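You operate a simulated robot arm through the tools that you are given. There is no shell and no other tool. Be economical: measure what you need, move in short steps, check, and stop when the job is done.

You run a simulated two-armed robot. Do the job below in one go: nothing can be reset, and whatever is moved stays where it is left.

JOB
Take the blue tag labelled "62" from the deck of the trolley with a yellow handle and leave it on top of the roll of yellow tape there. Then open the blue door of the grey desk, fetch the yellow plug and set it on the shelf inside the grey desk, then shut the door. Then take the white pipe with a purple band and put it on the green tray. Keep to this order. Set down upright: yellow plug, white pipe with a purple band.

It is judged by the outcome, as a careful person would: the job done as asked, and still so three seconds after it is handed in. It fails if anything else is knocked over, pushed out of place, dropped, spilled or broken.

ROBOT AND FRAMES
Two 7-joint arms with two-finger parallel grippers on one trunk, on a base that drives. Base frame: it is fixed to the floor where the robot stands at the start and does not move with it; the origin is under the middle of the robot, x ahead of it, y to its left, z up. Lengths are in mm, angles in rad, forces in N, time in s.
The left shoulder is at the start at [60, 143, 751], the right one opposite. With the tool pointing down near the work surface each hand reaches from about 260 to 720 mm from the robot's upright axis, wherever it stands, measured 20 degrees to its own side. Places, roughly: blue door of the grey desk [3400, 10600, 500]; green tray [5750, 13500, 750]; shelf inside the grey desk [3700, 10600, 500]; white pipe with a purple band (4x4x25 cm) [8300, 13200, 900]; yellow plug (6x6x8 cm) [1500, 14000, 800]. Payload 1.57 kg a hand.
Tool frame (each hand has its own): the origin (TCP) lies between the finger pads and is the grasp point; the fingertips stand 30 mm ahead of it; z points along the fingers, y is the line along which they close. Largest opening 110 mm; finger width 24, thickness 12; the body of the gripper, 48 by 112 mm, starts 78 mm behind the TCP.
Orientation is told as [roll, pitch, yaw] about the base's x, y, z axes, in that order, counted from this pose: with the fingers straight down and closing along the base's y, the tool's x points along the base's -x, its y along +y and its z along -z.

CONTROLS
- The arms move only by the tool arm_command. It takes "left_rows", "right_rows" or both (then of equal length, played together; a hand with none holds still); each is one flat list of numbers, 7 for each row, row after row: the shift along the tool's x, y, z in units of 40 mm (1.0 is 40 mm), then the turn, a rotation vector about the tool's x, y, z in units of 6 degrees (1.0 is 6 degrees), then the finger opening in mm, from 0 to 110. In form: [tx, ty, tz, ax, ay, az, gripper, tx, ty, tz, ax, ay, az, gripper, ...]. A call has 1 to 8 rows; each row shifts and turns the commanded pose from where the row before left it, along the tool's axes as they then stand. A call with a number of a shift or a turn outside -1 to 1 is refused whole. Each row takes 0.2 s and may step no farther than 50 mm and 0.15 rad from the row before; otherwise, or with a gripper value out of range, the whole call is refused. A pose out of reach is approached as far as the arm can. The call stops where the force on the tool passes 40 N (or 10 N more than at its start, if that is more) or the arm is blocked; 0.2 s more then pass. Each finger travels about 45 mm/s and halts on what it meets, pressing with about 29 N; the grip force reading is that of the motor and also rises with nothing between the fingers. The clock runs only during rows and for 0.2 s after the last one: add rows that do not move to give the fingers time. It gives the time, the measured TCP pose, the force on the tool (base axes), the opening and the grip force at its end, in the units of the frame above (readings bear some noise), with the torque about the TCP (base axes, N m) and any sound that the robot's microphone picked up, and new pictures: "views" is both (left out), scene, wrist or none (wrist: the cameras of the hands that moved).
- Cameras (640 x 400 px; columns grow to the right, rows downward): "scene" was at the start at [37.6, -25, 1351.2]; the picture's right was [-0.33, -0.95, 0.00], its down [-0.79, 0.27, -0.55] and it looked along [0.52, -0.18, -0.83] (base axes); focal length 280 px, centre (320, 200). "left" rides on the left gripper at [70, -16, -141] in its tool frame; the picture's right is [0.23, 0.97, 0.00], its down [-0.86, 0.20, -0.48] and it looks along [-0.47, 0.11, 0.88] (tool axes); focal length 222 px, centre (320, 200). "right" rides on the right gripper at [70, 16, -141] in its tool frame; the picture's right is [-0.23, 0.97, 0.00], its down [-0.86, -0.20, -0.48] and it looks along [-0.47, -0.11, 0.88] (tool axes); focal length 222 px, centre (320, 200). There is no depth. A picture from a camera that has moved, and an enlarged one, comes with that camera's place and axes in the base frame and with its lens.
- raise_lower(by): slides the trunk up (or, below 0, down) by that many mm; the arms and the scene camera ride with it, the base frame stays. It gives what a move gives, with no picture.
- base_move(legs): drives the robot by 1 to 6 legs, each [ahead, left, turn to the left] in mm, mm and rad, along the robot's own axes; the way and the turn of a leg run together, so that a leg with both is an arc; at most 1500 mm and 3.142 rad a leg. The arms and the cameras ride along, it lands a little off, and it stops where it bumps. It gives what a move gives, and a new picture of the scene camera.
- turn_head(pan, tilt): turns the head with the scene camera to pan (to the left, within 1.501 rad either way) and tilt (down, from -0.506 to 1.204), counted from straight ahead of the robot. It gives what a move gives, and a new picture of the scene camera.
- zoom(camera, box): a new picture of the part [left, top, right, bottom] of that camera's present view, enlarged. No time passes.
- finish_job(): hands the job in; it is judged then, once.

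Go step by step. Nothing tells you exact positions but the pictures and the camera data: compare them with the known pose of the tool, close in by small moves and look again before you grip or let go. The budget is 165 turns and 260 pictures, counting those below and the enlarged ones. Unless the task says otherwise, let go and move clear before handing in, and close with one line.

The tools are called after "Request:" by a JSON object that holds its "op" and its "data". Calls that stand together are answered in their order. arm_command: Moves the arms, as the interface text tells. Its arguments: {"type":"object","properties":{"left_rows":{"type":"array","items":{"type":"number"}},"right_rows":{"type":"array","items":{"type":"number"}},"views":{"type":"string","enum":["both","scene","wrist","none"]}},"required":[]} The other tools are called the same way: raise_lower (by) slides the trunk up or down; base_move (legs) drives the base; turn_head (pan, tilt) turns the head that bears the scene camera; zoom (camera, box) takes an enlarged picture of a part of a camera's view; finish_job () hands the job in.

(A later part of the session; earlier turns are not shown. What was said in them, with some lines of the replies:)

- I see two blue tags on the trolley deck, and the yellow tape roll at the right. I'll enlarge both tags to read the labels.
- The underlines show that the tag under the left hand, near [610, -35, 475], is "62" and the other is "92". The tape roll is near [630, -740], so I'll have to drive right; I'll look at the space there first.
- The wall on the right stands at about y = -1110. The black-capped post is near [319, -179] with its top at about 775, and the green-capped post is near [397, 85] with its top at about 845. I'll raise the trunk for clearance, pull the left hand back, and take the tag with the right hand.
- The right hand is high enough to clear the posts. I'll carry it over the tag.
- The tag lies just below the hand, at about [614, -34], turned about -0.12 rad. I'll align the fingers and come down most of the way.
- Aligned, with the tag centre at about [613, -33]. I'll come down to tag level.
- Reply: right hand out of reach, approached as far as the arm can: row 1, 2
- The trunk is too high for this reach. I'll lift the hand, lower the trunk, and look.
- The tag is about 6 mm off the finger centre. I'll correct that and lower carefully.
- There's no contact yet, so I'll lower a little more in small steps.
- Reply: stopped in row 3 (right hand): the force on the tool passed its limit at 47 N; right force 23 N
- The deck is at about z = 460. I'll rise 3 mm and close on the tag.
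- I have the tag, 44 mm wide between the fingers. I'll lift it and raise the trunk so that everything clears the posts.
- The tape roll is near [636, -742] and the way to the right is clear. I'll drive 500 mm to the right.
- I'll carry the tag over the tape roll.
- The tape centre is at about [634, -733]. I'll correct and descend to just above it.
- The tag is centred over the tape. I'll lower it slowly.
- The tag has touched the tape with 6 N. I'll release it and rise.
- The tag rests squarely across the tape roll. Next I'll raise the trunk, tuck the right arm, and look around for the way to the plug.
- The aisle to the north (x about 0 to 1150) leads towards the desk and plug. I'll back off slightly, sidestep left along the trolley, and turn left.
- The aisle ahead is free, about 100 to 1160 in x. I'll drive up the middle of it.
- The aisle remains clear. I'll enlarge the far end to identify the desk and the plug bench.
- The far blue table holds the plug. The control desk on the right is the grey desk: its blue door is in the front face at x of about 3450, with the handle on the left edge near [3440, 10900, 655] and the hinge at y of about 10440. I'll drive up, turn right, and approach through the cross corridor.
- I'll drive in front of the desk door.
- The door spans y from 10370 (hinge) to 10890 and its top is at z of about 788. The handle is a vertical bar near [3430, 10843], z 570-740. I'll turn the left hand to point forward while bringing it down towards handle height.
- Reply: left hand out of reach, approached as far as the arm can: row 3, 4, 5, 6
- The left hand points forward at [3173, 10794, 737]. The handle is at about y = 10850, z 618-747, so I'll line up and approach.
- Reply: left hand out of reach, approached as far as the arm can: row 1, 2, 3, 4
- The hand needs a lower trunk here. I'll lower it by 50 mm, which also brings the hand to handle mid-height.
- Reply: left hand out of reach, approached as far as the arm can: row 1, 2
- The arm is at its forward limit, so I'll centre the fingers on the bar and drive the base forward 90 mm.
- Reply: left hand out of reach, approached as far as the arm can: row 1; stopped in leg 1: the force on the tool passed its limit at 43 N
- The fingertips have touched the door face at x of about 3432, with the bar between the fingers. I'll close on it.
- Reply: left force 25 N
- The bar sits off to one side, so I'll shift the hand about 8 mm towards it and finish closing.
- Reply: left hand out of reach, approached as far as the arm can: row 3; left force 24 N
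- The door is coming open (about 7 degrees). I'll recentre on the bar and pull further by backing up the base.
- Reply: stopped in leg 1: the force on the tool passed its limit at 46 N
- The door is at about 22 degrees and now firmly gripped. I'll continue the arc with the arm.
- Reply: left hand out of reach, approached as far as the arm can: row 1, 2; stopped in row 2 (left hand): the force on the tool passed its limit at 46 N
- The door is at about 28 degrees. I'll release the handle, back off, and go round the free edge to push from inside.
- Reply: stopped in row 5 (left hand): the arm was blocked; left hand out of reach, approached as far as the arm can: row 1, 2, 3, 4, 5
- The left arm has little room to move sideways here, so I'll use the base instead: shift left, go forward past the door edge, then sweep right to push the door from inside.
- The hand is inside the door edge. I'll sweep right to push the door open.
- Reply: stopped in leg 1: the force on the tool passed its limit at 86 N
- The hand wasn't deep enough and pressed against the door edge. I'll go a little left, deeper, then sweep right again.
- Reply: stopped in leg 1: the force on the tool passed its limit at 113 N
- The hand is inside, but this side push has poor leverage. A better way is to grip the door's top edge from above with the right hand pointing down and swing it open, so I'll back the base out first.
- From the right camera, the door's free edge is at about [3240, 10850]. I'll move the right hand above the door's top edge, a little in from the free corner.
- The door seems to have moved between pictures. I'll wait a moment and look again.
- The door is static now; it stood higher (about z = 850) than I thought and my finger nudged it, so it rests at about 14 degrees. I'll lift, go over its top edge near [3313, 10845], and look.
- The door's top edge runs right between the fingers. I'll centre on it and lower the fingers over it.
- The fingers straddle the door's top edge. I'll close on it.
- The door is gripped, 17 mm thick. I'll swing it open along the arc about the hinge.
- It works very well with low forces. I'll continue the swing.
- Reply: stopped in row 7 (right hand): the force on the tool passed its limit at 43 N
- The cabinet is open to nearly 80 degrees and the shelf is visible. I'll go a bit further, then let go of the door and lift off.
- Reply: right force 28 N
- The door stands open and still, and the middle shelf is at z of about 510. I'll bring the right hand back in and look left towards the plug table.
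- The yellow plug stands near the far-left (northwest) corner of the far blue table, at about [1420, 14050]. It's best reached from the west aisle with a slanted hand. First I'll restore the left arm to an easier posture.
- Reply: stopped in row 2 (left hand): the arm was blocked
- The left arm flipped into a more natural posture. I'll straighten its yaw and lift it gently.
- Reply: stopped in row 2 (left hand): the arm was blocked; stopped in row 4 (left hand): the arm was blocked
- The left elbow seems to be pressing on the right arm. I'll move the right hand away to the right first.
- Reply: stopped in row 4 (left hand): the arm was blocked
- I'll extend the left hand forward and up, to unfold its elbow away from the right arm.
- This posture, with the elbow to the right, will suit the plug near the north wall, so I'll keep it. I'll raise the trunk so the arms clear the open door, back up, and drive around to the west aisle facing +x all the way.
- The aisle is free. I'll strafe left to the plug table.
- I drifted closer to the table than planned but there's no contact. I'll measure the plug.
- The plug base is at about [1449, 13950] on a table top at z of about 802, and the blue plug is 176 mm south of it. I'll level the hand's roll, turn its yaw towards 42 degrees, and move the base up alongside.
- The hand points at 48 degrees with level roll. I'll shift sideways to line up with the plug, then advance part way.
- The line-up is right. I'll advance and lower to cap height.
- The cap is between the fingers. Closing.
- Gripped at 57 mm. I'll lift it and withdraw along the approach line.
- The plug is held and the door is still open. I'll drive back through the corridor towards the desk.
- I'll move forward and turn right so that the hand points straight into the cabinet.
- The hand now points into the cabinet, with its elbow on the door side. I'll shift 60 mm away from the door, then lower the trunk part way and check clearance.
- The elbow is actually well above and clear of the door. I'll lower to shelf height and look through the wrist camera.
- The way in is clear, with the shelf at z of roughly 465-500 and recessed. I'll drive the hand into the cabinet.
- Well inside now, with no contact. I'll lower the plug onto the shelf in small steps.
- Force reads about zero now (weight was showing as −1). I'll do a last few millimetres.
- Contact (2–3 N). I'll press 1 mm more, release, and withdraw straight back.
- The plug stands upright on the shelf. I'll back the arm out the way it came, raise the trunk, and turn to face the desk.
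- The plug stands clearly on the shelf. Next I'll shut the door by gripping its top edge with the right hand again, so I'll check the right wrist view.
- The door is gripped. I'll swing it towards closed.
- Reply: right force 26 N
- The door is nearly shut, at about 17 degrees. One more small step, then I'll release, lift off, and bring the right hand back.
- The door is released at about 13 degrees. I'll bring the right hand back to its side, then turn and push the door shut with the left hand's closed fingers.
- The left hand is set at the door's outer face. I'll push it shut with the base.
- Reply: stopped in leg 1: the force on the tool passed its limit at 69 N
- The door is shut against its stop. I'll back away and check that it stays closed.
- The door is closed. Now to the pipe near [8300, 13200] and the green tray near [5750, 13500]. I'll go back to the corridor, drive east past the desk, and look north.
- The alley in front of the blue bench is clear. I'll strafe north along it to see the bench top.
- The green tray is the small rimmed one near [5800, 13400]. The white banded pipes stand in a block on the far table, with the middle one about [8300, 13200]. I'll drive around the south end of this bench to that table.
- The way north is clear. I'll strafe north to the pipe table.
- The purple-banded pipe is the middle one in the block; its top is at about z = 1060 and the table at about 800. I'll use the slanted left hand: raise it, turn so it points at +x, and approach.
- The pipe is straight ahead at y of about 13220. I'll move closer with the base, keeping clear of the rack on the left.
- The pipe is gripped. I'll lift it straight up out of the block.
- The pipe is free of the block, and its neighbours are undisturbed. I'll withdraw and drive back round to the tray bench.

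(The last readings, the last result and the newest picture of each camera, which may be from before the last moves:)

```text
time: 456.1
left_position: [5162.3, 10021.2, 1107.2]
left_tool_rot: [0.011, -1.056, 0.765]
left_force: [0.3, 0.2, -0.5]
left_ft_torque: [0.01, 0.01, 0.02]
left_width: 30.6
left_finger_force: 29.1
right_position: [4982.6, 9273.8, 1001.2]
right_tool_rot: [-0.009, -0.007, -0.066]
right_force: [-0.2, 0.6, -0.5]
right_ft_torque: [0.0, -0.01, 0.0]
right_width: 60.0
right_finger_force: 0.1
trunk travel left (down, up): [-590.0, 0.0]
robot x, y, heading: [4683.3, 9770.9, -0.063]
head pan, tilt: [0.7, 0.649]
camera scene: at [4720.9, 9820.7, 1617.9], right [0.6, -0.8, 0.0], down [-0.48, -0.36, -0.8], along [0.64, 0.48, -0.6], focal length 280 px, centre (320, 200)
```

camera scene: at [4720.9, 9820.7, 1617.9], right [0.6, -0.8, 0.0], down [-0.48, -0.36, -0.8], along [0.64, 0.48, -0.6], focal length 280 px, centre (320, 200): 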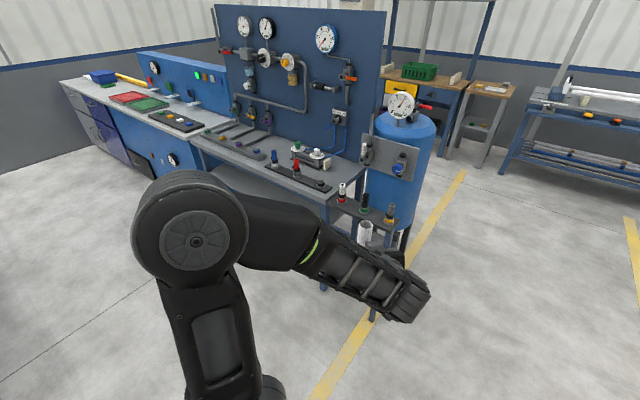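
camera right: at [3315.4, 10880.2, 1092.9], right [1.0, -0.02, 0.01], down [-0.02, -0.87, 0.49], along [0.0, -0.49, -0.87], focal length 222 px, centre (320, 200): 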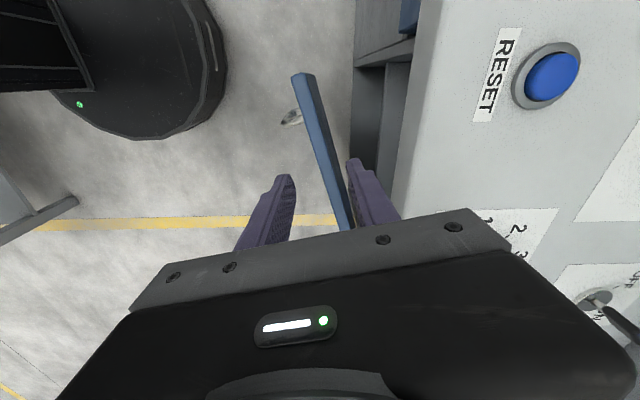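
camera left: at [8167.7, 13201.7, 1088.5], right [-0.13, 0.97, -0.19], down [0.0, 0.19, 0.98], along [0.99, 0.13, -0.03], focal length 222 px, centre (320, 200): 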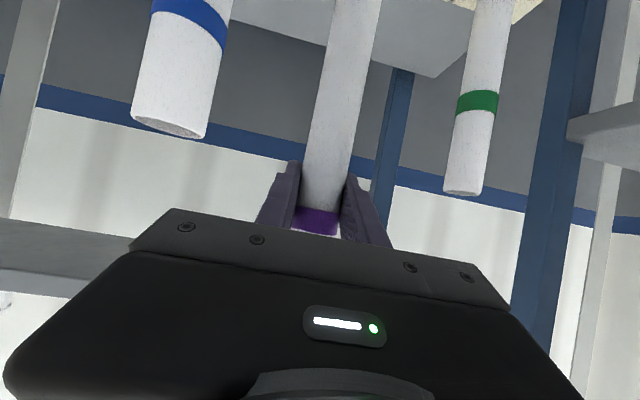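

Request:
{"op": "base_move", "data": {"legs": [[0, 1500, 0.063], [0, 1500, 0]]}}

Request:
{"op": "turn_head", "data": {"pan": 0.55, "tilt": 0.65}}

```text
time: 470.6
left_position: [5269.7, 13053.4, 1106.7]
left_tool_rot: [0.011, -1.056, 0.779]
left_force: [0.3, -0.6, -1.1]
left_ft_torque: [-0.07, 0.03, -0.02]
left_width: 30.2
left_finger_force: 29.2
right_position: [5102.6, 12300.6, 999.7]
right_tool_rot: [-0.012, -0.006, -0.049]
right_force: [0.2, 0.6, 0.3]
right_ft_torque: [-0.01, 0.03, -0.04]
right_width: 59.8
right_finger_force: 0.1
trunk travel left (down, up): [-590.0, 0.0]
robot x, y, heading: [4791.8, 12793.0, -0.045]
head pan, tilt: [0.7, 0.649]
camera scene: at [4831.7, 12844.8, 1617.9], right [0.61, -0.79, 0.0], down [-0.48, -0.37, -0.8], along [0.63, 0.49, -0.6], focal length 280 px, centre (320, 200)
```

scene: 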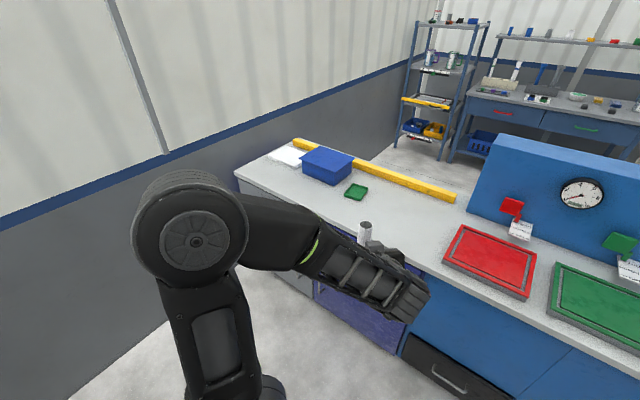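

```text
time: 471.3
left_position: [5269.4, 13051.9, 1106.6]
left_tool_rot: [0.011, -1.057, 0.778]
left_force: [-0.7, 0.7, 0.1]
left_ft_torque: [-0.02, 0.03, 0.02]
left_width: 30.5
left_finger_force: 28.9
right_position: [5102.3, 12300.9, 1000.5]
right_tool_rot: [-0.012, -0.007, -0.048]
right_force: [0.6, -0.2, -0.7]
right_ft_torque: [0.02, -0.01, 0.02]
right_width: 60.0
right_finger_force: 0.1
trunk travel left (down, up): [-590.0, 0.0]
robot x, y, heading: [4789.2, 12794.2, -0.041]
head pan, tilt: [0.55, 0.649]
camera scene: at [4838.8, 12833.6, 1617.9], right [0.48, -0.87, 0.0], down [-0.53, -0.29, -0.8], along [0.7, 0.39, -0.6], focal length 280 px, centre (320, 200)
```

scene: 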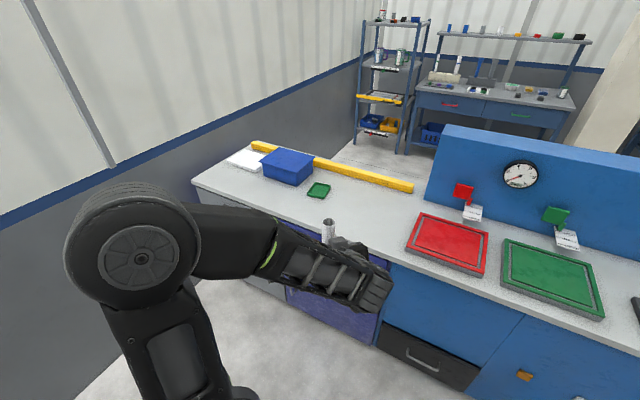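

The tray is at about [5907, 13439], surface z about 757, and the pipe is held upright. I'll drive up to the bench.

Request:
{"op": "base_move", "data": {"legs": [[450, 225, 0.04]]}}

Request:
{"op": "turn_head", "data": {"pan": 0.55, "tilt": 0.8}}

```text
time: 474.3
left_position: [5718.0, 13288.0, 1106.6]
left_tool_rot: [0.011, -1.054, 0.817]
left_force: [0.0, 0.1, 0.6]
left_ft_torque: [0.0, 0.03, 0.03]
left_width: 30.2
left_finger_force: 29.0
right_position: [5579.5, 12530.2, 1000.5]
right_tool_rot: [-0.013, -0.007, -0.009]
right_force: [-0.1, 0.2, -0.1]
right_ft_torque: [0.0, 0.02, 0.04]
right_width: 60.1
right_finger_force: 0.1
trunk travel left (down, up): [-590.0, 0.0]
robot x, y, heading: [5251.1, 13007.2, -0.007]
head pan, tilt: [0.55, 0.649]
camera scene: at [5295.8, 13051.2, 1617.9], right [0.52, -0.86, 0.0], down [-0.52, -0.31, -0.8], along [0.68, 0.41, -0.61], focal length 280 px, centre (320, 200)
```

scene: 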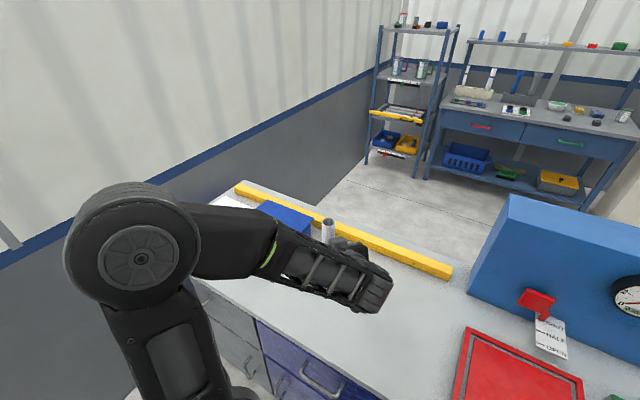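

```text
time: 475.0
left_position: [5716.0, 13285.6, 1106.1]
left_tool_rot: [0.012, -1.056, 0.818]
left_force: [0.2, -0.4, -1.1]
left_ft_torque: [0.0, -0.02, 0.0]
left_width: 30.1
left_finger_force: 29.2
right_position: [5580.0, 12529.3, 1000.1]
right_tool_rot: [-0.009, -0.007, -0.009]
right_force: [-0.7, 0.6, 0.2]
right_ft_torque: [0.0, 0.01, -0.02]
right_width: 60.1
right_finger_force: 0.1
trunk travel left (down, up): [-590.0, 0.0]
robot x, y, heading: [5248.8, 13005.9, -0.007]
head pan, tilt: [0.55, 0.799]
camera scene: at [5289.6, 13047.5, 1605.4], right [0.52, -0.86, 0.0], down [-0.61, -0.37, -0.7], along [0.6, 0.36, -0.72], focal length 280 px, centre (320, 200)
```

scene: 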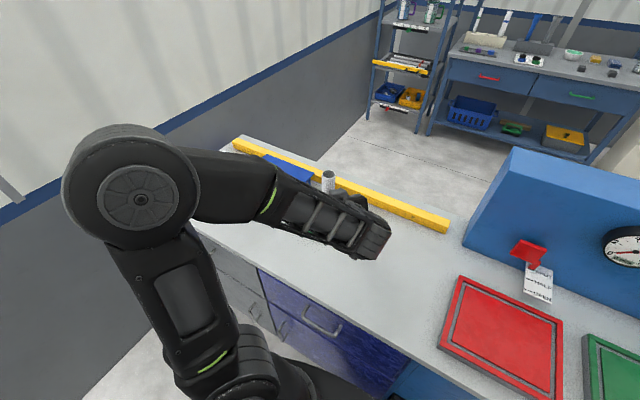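

Request:
{"op": "zoom", "data": {"camera": "left", "box": [0, 0, 640, 400]}}

```text
1.00 times, centred on (320, 200) of left (not enlarged: the box is as wide or as high as the picture)
camera zoom: at [5622.5, 13160.4, 1115.4], right [-0.79, 0.58, -0.19], down [-0.14, 0.13, 0.98], along [0.59, 0.81, -0.03], focal length 222 px, centre (320, 200)
```

zoom: 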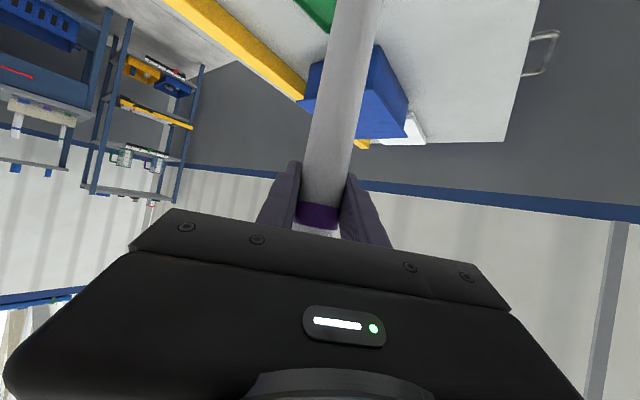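

The tray is just at the edge of the wrist view. I'll lower the trunk so that it comes into view; the pipe bottom stays well above the bench.

Request:
{"op": "raise_lower", "data": {"by": -120}}

Request:
{"op": "zoom", "data": {"camera": "left", "box": [0, 0, 640, 400]}}

```text
time: 476.5
left_position: [5716.0, 13287.2, 987.2]
left_tool_rot: [0.012, -1.058, 0.818]
left_force: [0.4, 0.3, -0.4]
left_ft_torque: [-0.01, -0.03, 0.04]
left_width: 30.4
left_finger_force: 29.1
right_position: [5580.7, 12529.3, 881.6]
right_tool_rot: [-0.011, -0.007, -0.009]
right_force: [0.2, 0.2, -0.1]
right_ft_torque: [0.01, 0.02, 0.04]
right_width: 60.0
right_finger_force: 0.0
trunk travel left (down, up): [-470.0, 120.0]
robot x, y, heading: [5248.0, 13005.1, -0.009]
head pan, tilt: [0.55, 0.799]
```

```text
1.00 times, centred on (320, 200) of left (not enlarged: the box is as wide or as high as the picture)
camera zoom: at [5622.5, 13160.5, 995.5], right [-0.79, 0.58, -0.19], down [-0.14, 0.13, 0.98], along [0.59, 0.81, -0.03], focal length 222 px, centre (320, 200)
```

zoom: 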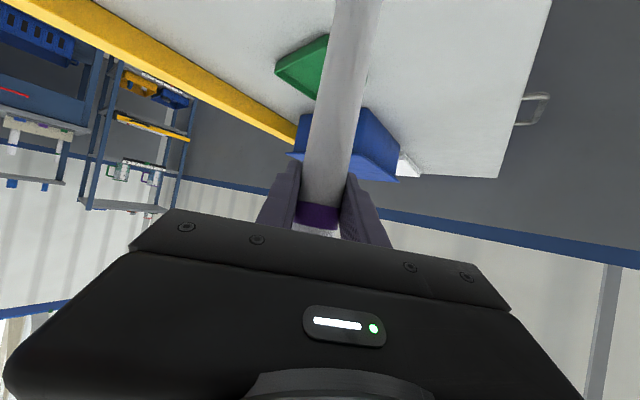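

The tray centre is at about [5888, 13427]. I'll extend the arm to bring the pipe over it.

Request:
{"op": "arm_command", "data": {"left_rows": [-0.54, -0.15, 0.957, 0, 0, 0, 15, -0.54, -0.15, 0.957, 0, 0, 0, 15, -0.54, -0.15, 0.957, 0, 0, 0, 15, -0.54, -0.15, 0.957, 0, 0, 0, 15, -0.54, -0.15, 0.957, 0, 0, 0, 15, 0, 0, 0, 0, 0, 0, 15]}}

Request:
{"op": "zoom", "data": {"camera": "scene", "box": [240, 120, 440, 250]}}

```text
time: 477.9
left_position: [5891.0, 13434.3, 989.7]
left_tool_rot: [0.013, -1.055, 0.817]
left_force: [-0.4, 0.1, -0.7]
left_ft_torque: [-0.01, -0.02, -0.01]
left_width: 30.5
left_finger_force: 28.7
right_position: [5579.4, 12528.4, 880.8]
right_tool_rot: [-0.01, -0.007, -0.01]
right_force: [0.1, 1.2, 0.2]
right_ft_torque: [0.0, 0.01, 0.0]
right_width: 59.8
right_finger_force: 0.1
trunk travel left (down, up): [-470.0, 120.0]
robot x, y, heading: [5249.0, 13006.6, -0.006]
head pan, tilt: [0.55, 0.799]
camera scene: at [5289.5, 13047.4, 1485.3], right [0.52, -0.86, 0.0], down [-0.61, -0.37, -0.7], along [0.6, 0.36, -0.72], focal length 280 px, centre (320, 200)
camera left: at [5795.7, 13307.2, 998.4], right [-0.79, 0.58, -0.19], down [-0.14, 0.13, 0.98], along [0.59, 0.81, -0.03], focal length 222 px, centre (320, 200)
```

scene: 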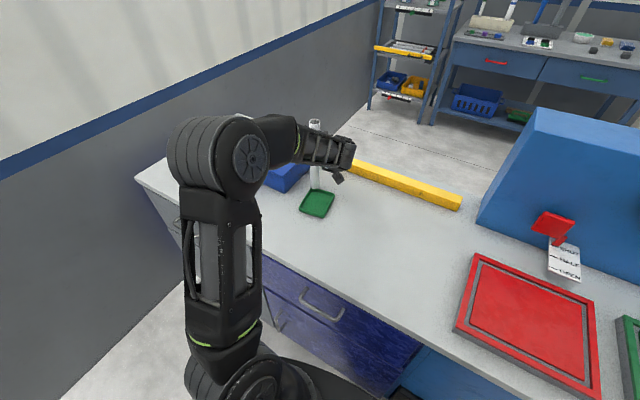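
left: 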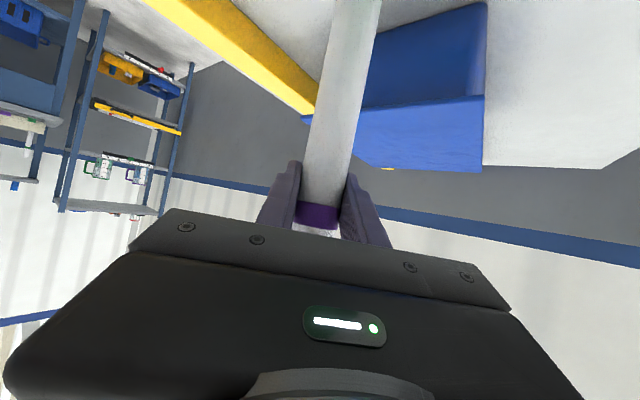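

```text
3.08 times, centred on (340, 185) of scene
camera zoom: at [5289.5, 13047.4, 1485.3], right [0.52, -0.86, 0.0], down [-0.61, -0.37, -0.7], along [0.6, 0.36, -0.72], focal length 861 px, centre (258, 246)
```

zoom: 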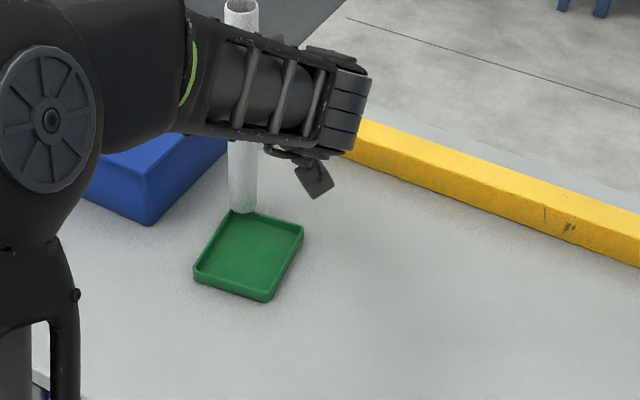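

A clear view: the tray centre is at about [5876, 13410] and the pipe bottom at z of about 815. I'll draw back 25 mm and lower part way.

Request:
{"op": "arm_command", "data": {"left_rows": [0.31, -0.08, -0.545, 0, 0, 0, 15, 0.38, 0, 0.215, 0, 0, 0, 15, 0.3, 0, 0.17, 0, 0, 0, 15, 0, 0, 0, 0, 0, 0, 15], "views": "none"}}

Request:
{"op": "zoom", "data": {"camera": "scene", "box": [240, 120, 440, 250]}}

```text
time: 478.9
left_position: [5874.5, 13408.8, 957.2]
left_tool_rot: [0.009, -1.057, 0.817]
left_force: [0.4, -1.0, 8.1]
left_ft_torque: [-0.17, -0.11, -0.03]
left_width: 30.6
left_finger_force: 23.1
right_position: [5578.7, 12528.7, 880.4]
right_tool_rot: [-0.011, -0.007, -0.01]
right_force: [0.2, -0.3, 0.6]
right_ft_torque: [0.02, -0.01, 0.01]
right_width: 59.8
right_finger_force: 0.1
trunk travel left (down, up): [-470.0, 120.0]
robot x, y, heading: [5248.5, 13012.8, -0.005]
head pan, tilt: [0.55, 0.799]
```

```text
3.08 times, centred on (340, 185) of scene
camera zoom: at [5289.0, 13046.9, 1485.3], right [0.52, -0.86, 0.0], down [-0.61, -0.37, -0.7], along [0.6, 0.36, -0.72], focal length 861 px, centre (258, 246)
```

zoom: 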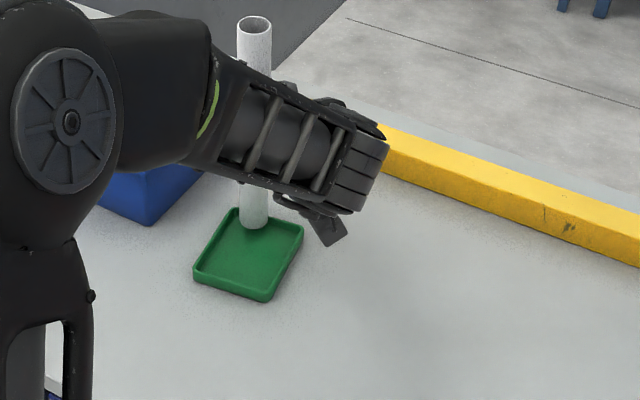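

The pipe has touched earlier than expected, so the bench is higher (tray floor about z = 810) and the tray centre is closer, at about [5838, 13386]. I'll lift a little, shift to the centre, and look.

Request:
{"op": "arm_command", "data": {"left_rows": [-0.38, 0, -0.215, 0, 0, 0, 15, 0.25, 0.15, -0.435, 0, 0, 0, 15, 0.25, 0.15, -0.435, 0, 0, 0, 15, 0, 0, 0, 0, 0, 0, 15], "views": "none"}}

Request:
{"op": "zoom", "data": {"camera": "scene", "box": [260, 130, 400, 230]}}

```text
time: 479.9
left_position: [5839.6, 13386.9, 971.6]
left_tool_rot: [0.012, -1.055, 0.818]
left_force: [-0.4, 0.0, -1.4]
left_ft_torque: [0.0, 0.01, -0.01]
left_width: 30.2
left_finger_force: 28.9
right_position: [5579.0, 12529.2, 880.8]
right_tool_rot: [-0.01, -0.007, -0.01]
right_force: [0.8, -0.4, 0.3]
right_ft_torque: [-0.01, 0.0, -0.02]
right_width: 59.8
right_finger_force: 0.0
trunk travel left (down, up): [-470.0, 120.0]
robot x, y, heading: [5247.9, 13007.0, -0.005]
head pan, tilt: [0.55, 0.799]
```

```text
4.00 times, centred on (330, 180) of scene
camera zoom: at [5289.9, 13047.7, 1485.3], right [0.52, -0.86, 0.0], down [-0.61, -0.37, -0.7], along [0.6, 0.36, -0.72], focal length 1119 px, centre (280, 280)
```

zoom: 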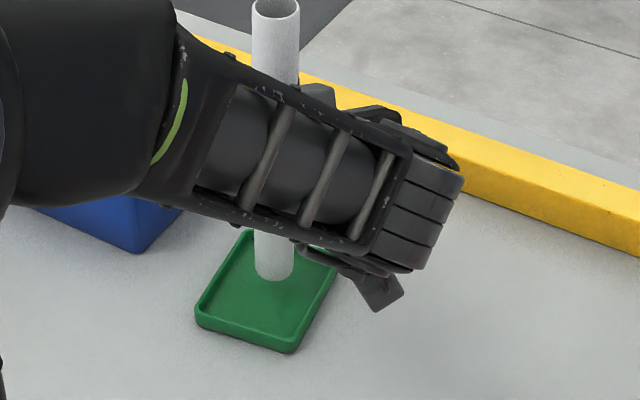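

Now it's well centred. I'll lower gently until it touches.

Request:
{"op": "arm_command", "data": {"left_rows": [0.15, 0, 0.085, 0, 0, 0, 15, 0.05, 0, 0.025, 0, 0, 0, 15, 0, 0, 0, 0, 0, 0, 15], "views": "none"}}

Request:
{"op": "arm_command", "data": {"left_rows": [0.05, 0, 0.025, 0, 0, 0, 15, 0, 0, 0, 0, 0, 0, 15], "views": "none"}}

Request:
{"op": "arm_command", "data": {"left_rows": [0.05, 0, 0.025, 0, 0, 0, 15, 0, 0, 0, 0, 0, 0, 15], "views": "none"}}

```text
time: 480.7
left_position: [5837.6, 13387.8, 962.6]
left_tool_rot: [0.013, -1.055, 0.818]
left_force: [0.1, 0.4, -0.3]
left_ft_torque: [-0.03, -0.02, -0.02]
left_width: 30.5
left_finger_force: 29.3
right_position: [5580.1, 12529.2, 880.5]
right_tool_rot: [-0.009, -0.008, -0.009]
right_force: [1.0, -0.8, 0.0]
right_ft_torque: [0.0, 0.0, 0.0]
right_width: 60.0
right_finger_force: 0.1
trunk travel left (down, up): [-470.0, 120.0]
robot x, y, heading: [5251.3, 13007.6, -0.003]
head pan, tilt: [0.55, 0.799]
```

```text
time: 481.3
left_position: [5839.1, 13386.4, 959.6]
left_tool_rot: [0.013, -1.056, 0.817]
left_force: [-0.5, 0.0, -1.1]
left_ft_torque: [0.01, 0.01, 0.02]
left_width: 30.5
left_finger_force: 29.7
right_position: [5579.7, 12528.7, 880.5]
right_tool_rot: [-0.01, -0.006, -0.009]
right_force: [1.0, 0.1, -0.9]
right_ft_torque: [0.01, 0.01, 0.01]
right_width: 60.0
right_finger_force: 0.0
trunk travel left (down, up): [-470.0, 120.0]
robot x, y, heading: [5251.7, 13008.6, -0.002]
head pan, tilt: [0.55, 0.799]
```

```text
time: 481.9
left_position: [5837.3, 13386.6, 958.1]
left_tool_rot: [0.011, -1.056, 0.817]
left_force: [-0.1, 0.1, -0.9]
left_ft_torque: [0.0, 0.01, -0.02]
left_width: 30.3
left_finger_force: 29.2
right_position: [5580.5, 12530.1, 881.0]
right_tool_rot: [-0.011, -0.007, -0.009]
right_force: [0.4, 0.4, -0.5]
right_ft_torque: [0.01, -0.01, -0.04]
right_width: 60.0
right_finger_force: 0.1
trunk travel left (down, up): [-470.0, 120.0]
robot x, y, heading: [5249.7, 13009.4, -0.008]
head pan, tilt: [0.55, 0.799]
```

Request:
{"op": "arm_command", "data": {"left_rows": [0.05, 0, 0.025, 0, 0, 0, 15, 0, 0, 0, 0, 0, 0, 15], "views": "none"}}

Request:
{"op": "arm_command", "data": {"left_rows": [0.05, 0, 0.025, 0, 0, 0, 15, 0, 0, 0, 0, 0, 0, 15], "views": "none"}}

Request:
{"op": "zoom", "data": {"camera": "scene", "box": [260, 130, 400, 230]}}

```text
time: 482.5
left_position: [5836.8, 13386.4, 954.8]
left_tool_rot: [0.011, -1.055, 0.819]
left_force: [-0.5, 0.0, -0.2]
left_ft_torque: [0.0, -0.03, 0.01]
left_width: 30.4
left_finger_force: 28.5
right_position: [5579.3, 12529.2, 879.5]
right_tool_rot: [-0.009, -0.009, -0.009]
right_force: [1.4, -0.1, -0.3]
right_ft_torque: [0.0, 0.01, 0.0]
right_width: 60.2
right_finger_force: 0.1
trunk travel left (down, up): [-470.0, 120.0]
robot x, y, heading: [5244.9, 13010.2, -0.004]
head pan, tilt: [0.55, 0.799]
```

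```text
time: 483.1
left_position: [5836.8, 13385.4, 952.4]
left_tool_rot: [0.012, -1.056, 0.818]
left_force: [0.1, 1.0, -0.8]
left_ft_torque: [-0.01, -0.02, -0.02]
left_width: 30.3
left_finger_force: 29.2
right_position: [5578.0, 12528.8, 880.1]
right_tool_rot: [-0.012, -0.006, -0.009]
right_force: [0.7, 0.1, -0.6]
right_ft_torque: [0.0, 0.0, -0.01]
right_width: 60.2
right_finger_force: 0.1
trunk travel left (down, up): [-470.0, 120.0]
robot x, y, heading: [5249.5, 13006.7, -0.007]
head pan, tilt: [0.55, 0.799]
```

```text
4.00 times, centred on (330, 180) of scene
camera zoom: at [5289.8, 13047.6, 1485.3], right [0.52, -0.86, 0.0], down [-0.61, -0.37, -0.7], along [0.6, 0.36, -0.72], focal length 1119 px, centre (280, 280)
```

zoom: 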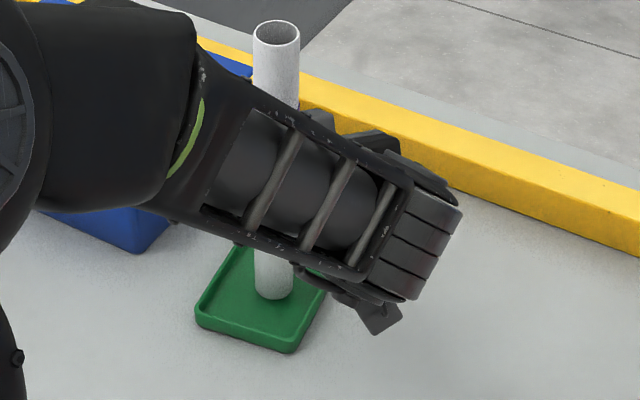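

Still free (the earlier touch was on the rim). I'll continue down.

Request:
{"op": "arm_command", "data": {"left_rows": [0.05, 0, 0.025, 0, 0, 0, 15, 0, 0, 0, 0, 0, 0, 15], "views": "none"}}

Request:
{"op": "arm_command", "data": {"left_rows": [0.05, 0, 0.025, 0, 0, 0, 15, 0, 0, 0, 0, 0, 0, 15], "views": "none"}}

Request:
{"op": "arm_command", "data": {"left_rows": [0.04, 0, 0.02, 0, 0, 0, 15, 0, 0, 0, 0, 0, 0, 15], "views": "none"}}

```text
time: 483.7
left_position: [5837.3, 13387.2, 950.4]
left_tool_rot: [0.014, -1.055, 0.816]
left_force: [-0.9, 0.6, -0.7]
left_ft_torque: [-0.03, 0.01, -0.03]
left_width: 30.6
left_finger_force: 29.0
right_position: [5578.1, 12528.9, 880.2]
right_tool_rot: [-0.009, -0.006, -0.009]
right_force: [-0.6, -0.1, -0.3]
right_ft_torque: [-0.01, -0.02, 0.02]
right_width: 59.9
right_finger_force: 0.1
trunk travel left (down, up): [-470.0, 120.0]
robot x, y, heading: [5250.4, 13011.8, -0.006]
head pan, tilt: [0.55, 0.799]
```

```text
time: 484.3
left_position: [5835.9, 13386.4, 949.9]
left_tool_rot: [0.011, -1.055, 0.816]
left_force: [0.2, 0.3, -0.5]
left_ft_torque: [0.0, -0.02, 0.02]
left_width: 30.5
left_finger_force: 29.1
right_position: [5580.8, 12529.6, 880.6]
right_tool_rot: [-0.011, -0.008, -0.009]
right_force: [-0.4, 0.6, 0.1]
right_ft_torque: [0.01, -0.02, 0.01]
right_width: 60.3
right_finger_force: 0.0
trunk travel left (down, up): [-470.0, 120.0]
robot x, y, heading: [5252.1, 13006.8, -0.007]
head pan, tilt: [0.55, 0.799]
```

```text
time: 484.9
left_position: [5836.1, 13386.2, 946.9]
left_tool_rot: [0.012, -1.054, 0.819]
left_force: [0.5, 0.6, 0.2]
left_ft_torque: [0.03, 0.03, 0.0]
left_width: 30.2
left_finger_force: 28.9
right_position: [5580.4, 12529.3, 880.8]
right_tool_rot: [-0.01, -0.007, -0.009]
right_force: [-1.5, 0.8, 0.0]
right_ft_torque: [0.01, -0.01, 0.05]
right_width: 60.0
right_finger_force: 0.1
trunk travel left (down, up): [-470.0, 120.0]
robot x, y, heading: [5250.2, 13005.2, -0.004]
head pan, tilt: [0.55, 0.799]
```

Request:
{"op": "arm_command", "data": {"left_rows": [0.04, 0, 0.02, 0, 0, 0, 15, 0, 0, 0, 0, 0, 0, 15], "views": "none"}}

Request:
{"op": "arm_command", "data": {"left_rows": [0.04, 0, 0.02, 0, 0, 0, 15, 0, 0, 0, 0, 0, 0, 15], "views": "none"}}

Request:
{"op": "zoom", "data": {"camera": "scene", "box": [280, 160, 360, 220]}}

```text
time: 485.5
left_position: [5838.0, 13386.0, 945.8]
left_tool_rot: [0.012, -1.055, 0.818]
left_force: [0.5, 0.0, -0.5]
left_ft_torque: [0.02, -0.05, 0.03]
left_width: 30.4
left_finger_force: 28.4
right_position: [5581.2, 12529.8, 880.2]
right_tool_rot: [-0.01, -0.007, -0.008]
right_force: [-0.4, -0.4, 0.0]
right_ft_torque: [0.01, 0.02, -0.02]
right_width: 59.9
right_finger_force: 0.0
trunk travel left (down, up): [-470.0, 120.0]
robot x, y, heading: [5247.7, 13008.2, -0.007]
head pan, tilt: [0.55, 0.799]
```

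```text
time: 486.1
left_position: [5836.5, 13385.8, 943.6]
left_tool_rot: [0.012, -1.056, 0.819]
left_force: [0.3, -1.5, 2.3]
left_ft_torque: [-0.05, -0.09, 0.02]
left_width: 30.3
left_finger_force: 28.8
right_position: [5580.1, 12528.8, 881.2]
right_tool_rot: [-0.01, -0.007, -0.01]
right_force: [0.1, 1.4, 0.0]
right_ft_torque: [0.0, -0.01, 0.02]
right_width: 60.0
right_finger_force: 0.0
trunk travel left (down, up): [-470.0, 120.0]
robot x, y, heading: [5253.7, 13007.9, -0.003]
head pan, tilt: [0.55, 0.799]
```

```text
6.67 times, centred on (320, 190) of scene
camera zoom: at [5289.6, 13047.4, 1485.4], right [0.52, -0.86, 0.0], down [-0.61, -0.37, -0.7], along [0.6, 0.36, -0.72], focal length 1865 px, centre (320, 267)
```

zoom: 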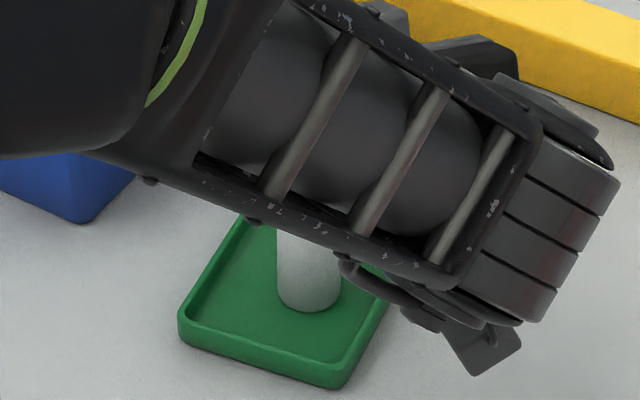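

Contact, with the pipe seated in the middle of the tray. I'll release gently and withdraw straight back.

Request:
{"op": "arm_command", "data": {"left_rows": [0.03, 0, 0.015, 0, 0, 0, 15, 0, 0, 0, 0, 0, 0, 36, 0, 0, 0, 0, 0, 0, 55, 0, 0, 0, 0, 0, 0, 70, 0.2, 0, -0.36, 0, 0, 0, 76, 0.44, 0, -0.79, 0, 0, 0, 76, 0.44, 0, -0.79, 0, 0, 0, 76, 0.44, 0, -0.79, 0, 0, 0, 76]}}

```text
time: 487.9
left_position: [5751.6, 13294.5, 944.0]
left_tool_rot: [0.013, -1.057, 0.817]
left_force: [0.6, 0.2, -0.7]
left_ft_torque: [0.03, 0.01, 0.03]
left_width: 76.1
left_finger_force: 0.0
right_position: [5579.0, 12529.4, 880.6]
right_tool_rot: [-0.011, -0.007, -0.01]
right_force: [-0.7, 0.1, -0.1]
right_ft_torque: [0.02, -0.02, -0.05]
right_width: 59.8
right_finger_force: 0.0
trunk travel left (down, up): [-470.0, 120.0]
robot x, y, heading: [5248.8, 13006.7, -0.006]
head pan, tilt: [0.55, 0.799]
camera scene: at [5289.4, 13047.2, 1485.3], right [0.52, -0.86, 0.0], down [-0.61, -0.37, -0.7], along [0.6, 0.36, -0.72], focal length 280 px, centre (320, 200)
camera left: at [5656.6, 13167.5, 951.6], right [-0.79, 0.58, -0.19], down [-0.14, 0.13, 0.98], along [0.59, 0.81, -0.03], focal length 222 px, centre (320, 200)
```

scene: 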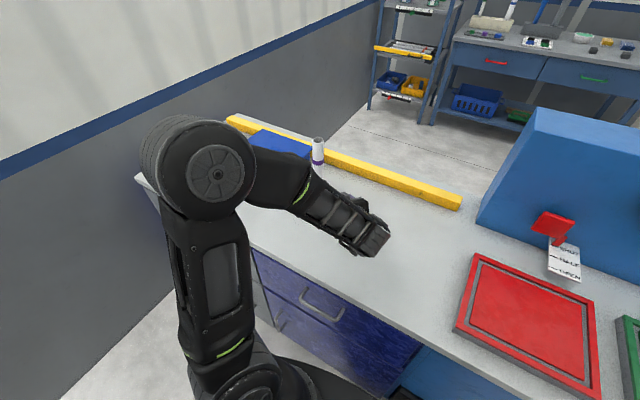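
left: 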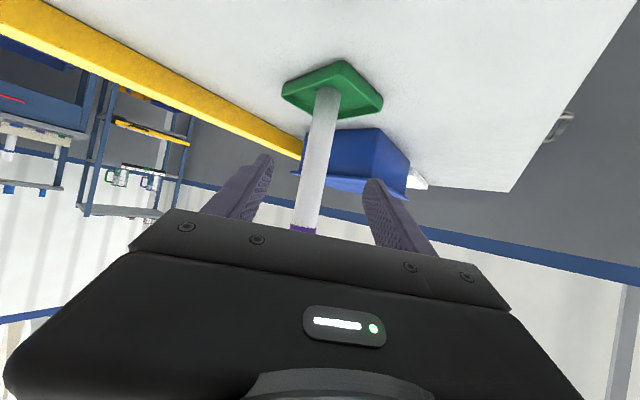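

The pipe stands upright on the green tray. I'll back the base away and do a final check.

Request:
{"op": "base_move", "data": {"legs": [[-350, -100, 0]]}}

Request:
{"op": "zoom", "data": {"camera": "left", "box": [200, 40, 460, 240]}}

```text
time: 490.3
left_position: [5393.7, 13194.4, 943.3]
left_tool_rot: [0.01, -1.055, 0.818]
left_force: [-0.1, -0.2, 0.9]
left_ft_torque: [0.01, -0.03, 0.01]
left_width: 76.2
left_finger_force: 0.0
right_position: [5219.9, 12429.1, 879.7]
right_tool_rot: [-0.01, -0.007, -0.007]
right_force: [-0.3, 0.3, 0.6]
right_ft_torque: [0.01, -0.01, 0.04]
right_width: 59.7
right_finger_force: 0.1
trunk travel left (down, up): [-470.0, 120.0]
robot x, y, heading: [4895.2, 12909.1, 0.001]
head pan, tilt: [0.55, 0.799]
camera scene: at [4931.1, 12947.6, 1485.4], right [0.52, -0.85, 0.0], down [-0.61, -0.37, -0.7], along [0.6, 0.36, -0.72], focal length 280 px, centre (320, 200)
```

scene: 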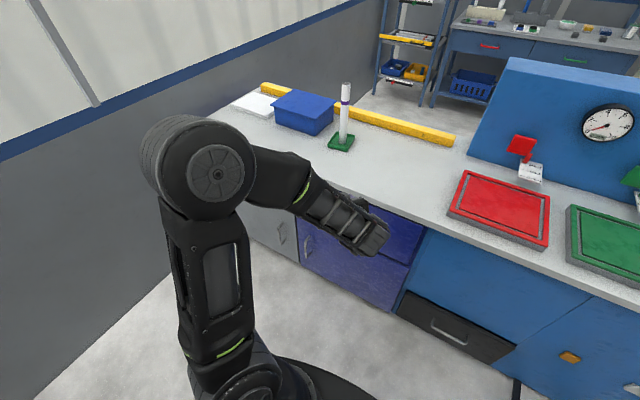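

```text
2.00 times, centred on (330, 140) of left
camera zoom: at [5298.9, 13068.0, 951.8], right [-0.79, 0.58, -0.19], down [-0.14, 0.13, 0.98], along [0.59, 0.81, -0.03], focal length 444 px, centre (300, 320)
```

zoom: 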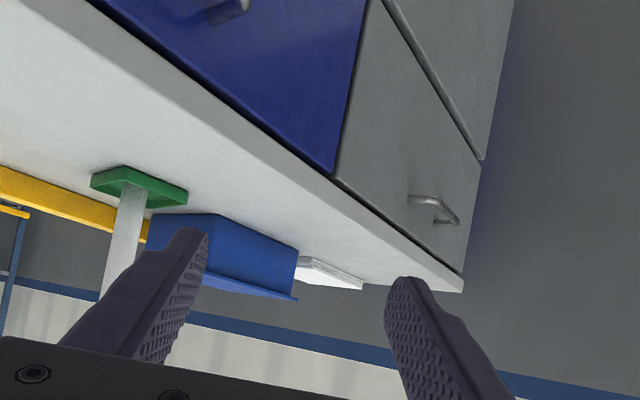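

The purple-banded pipe stands upright on the green tray, clear of the hands. All three parts are done, so I'm handing in.

Request:
{"op": "finish_job", "data": {}}

```text
The job is handed in.
```

The job is done and handed in: the "62" tag is on the tape roll, the yellow plug stands on the shelf behind the shut blue door, and the purple-banded pipe stands upright on the green tray.
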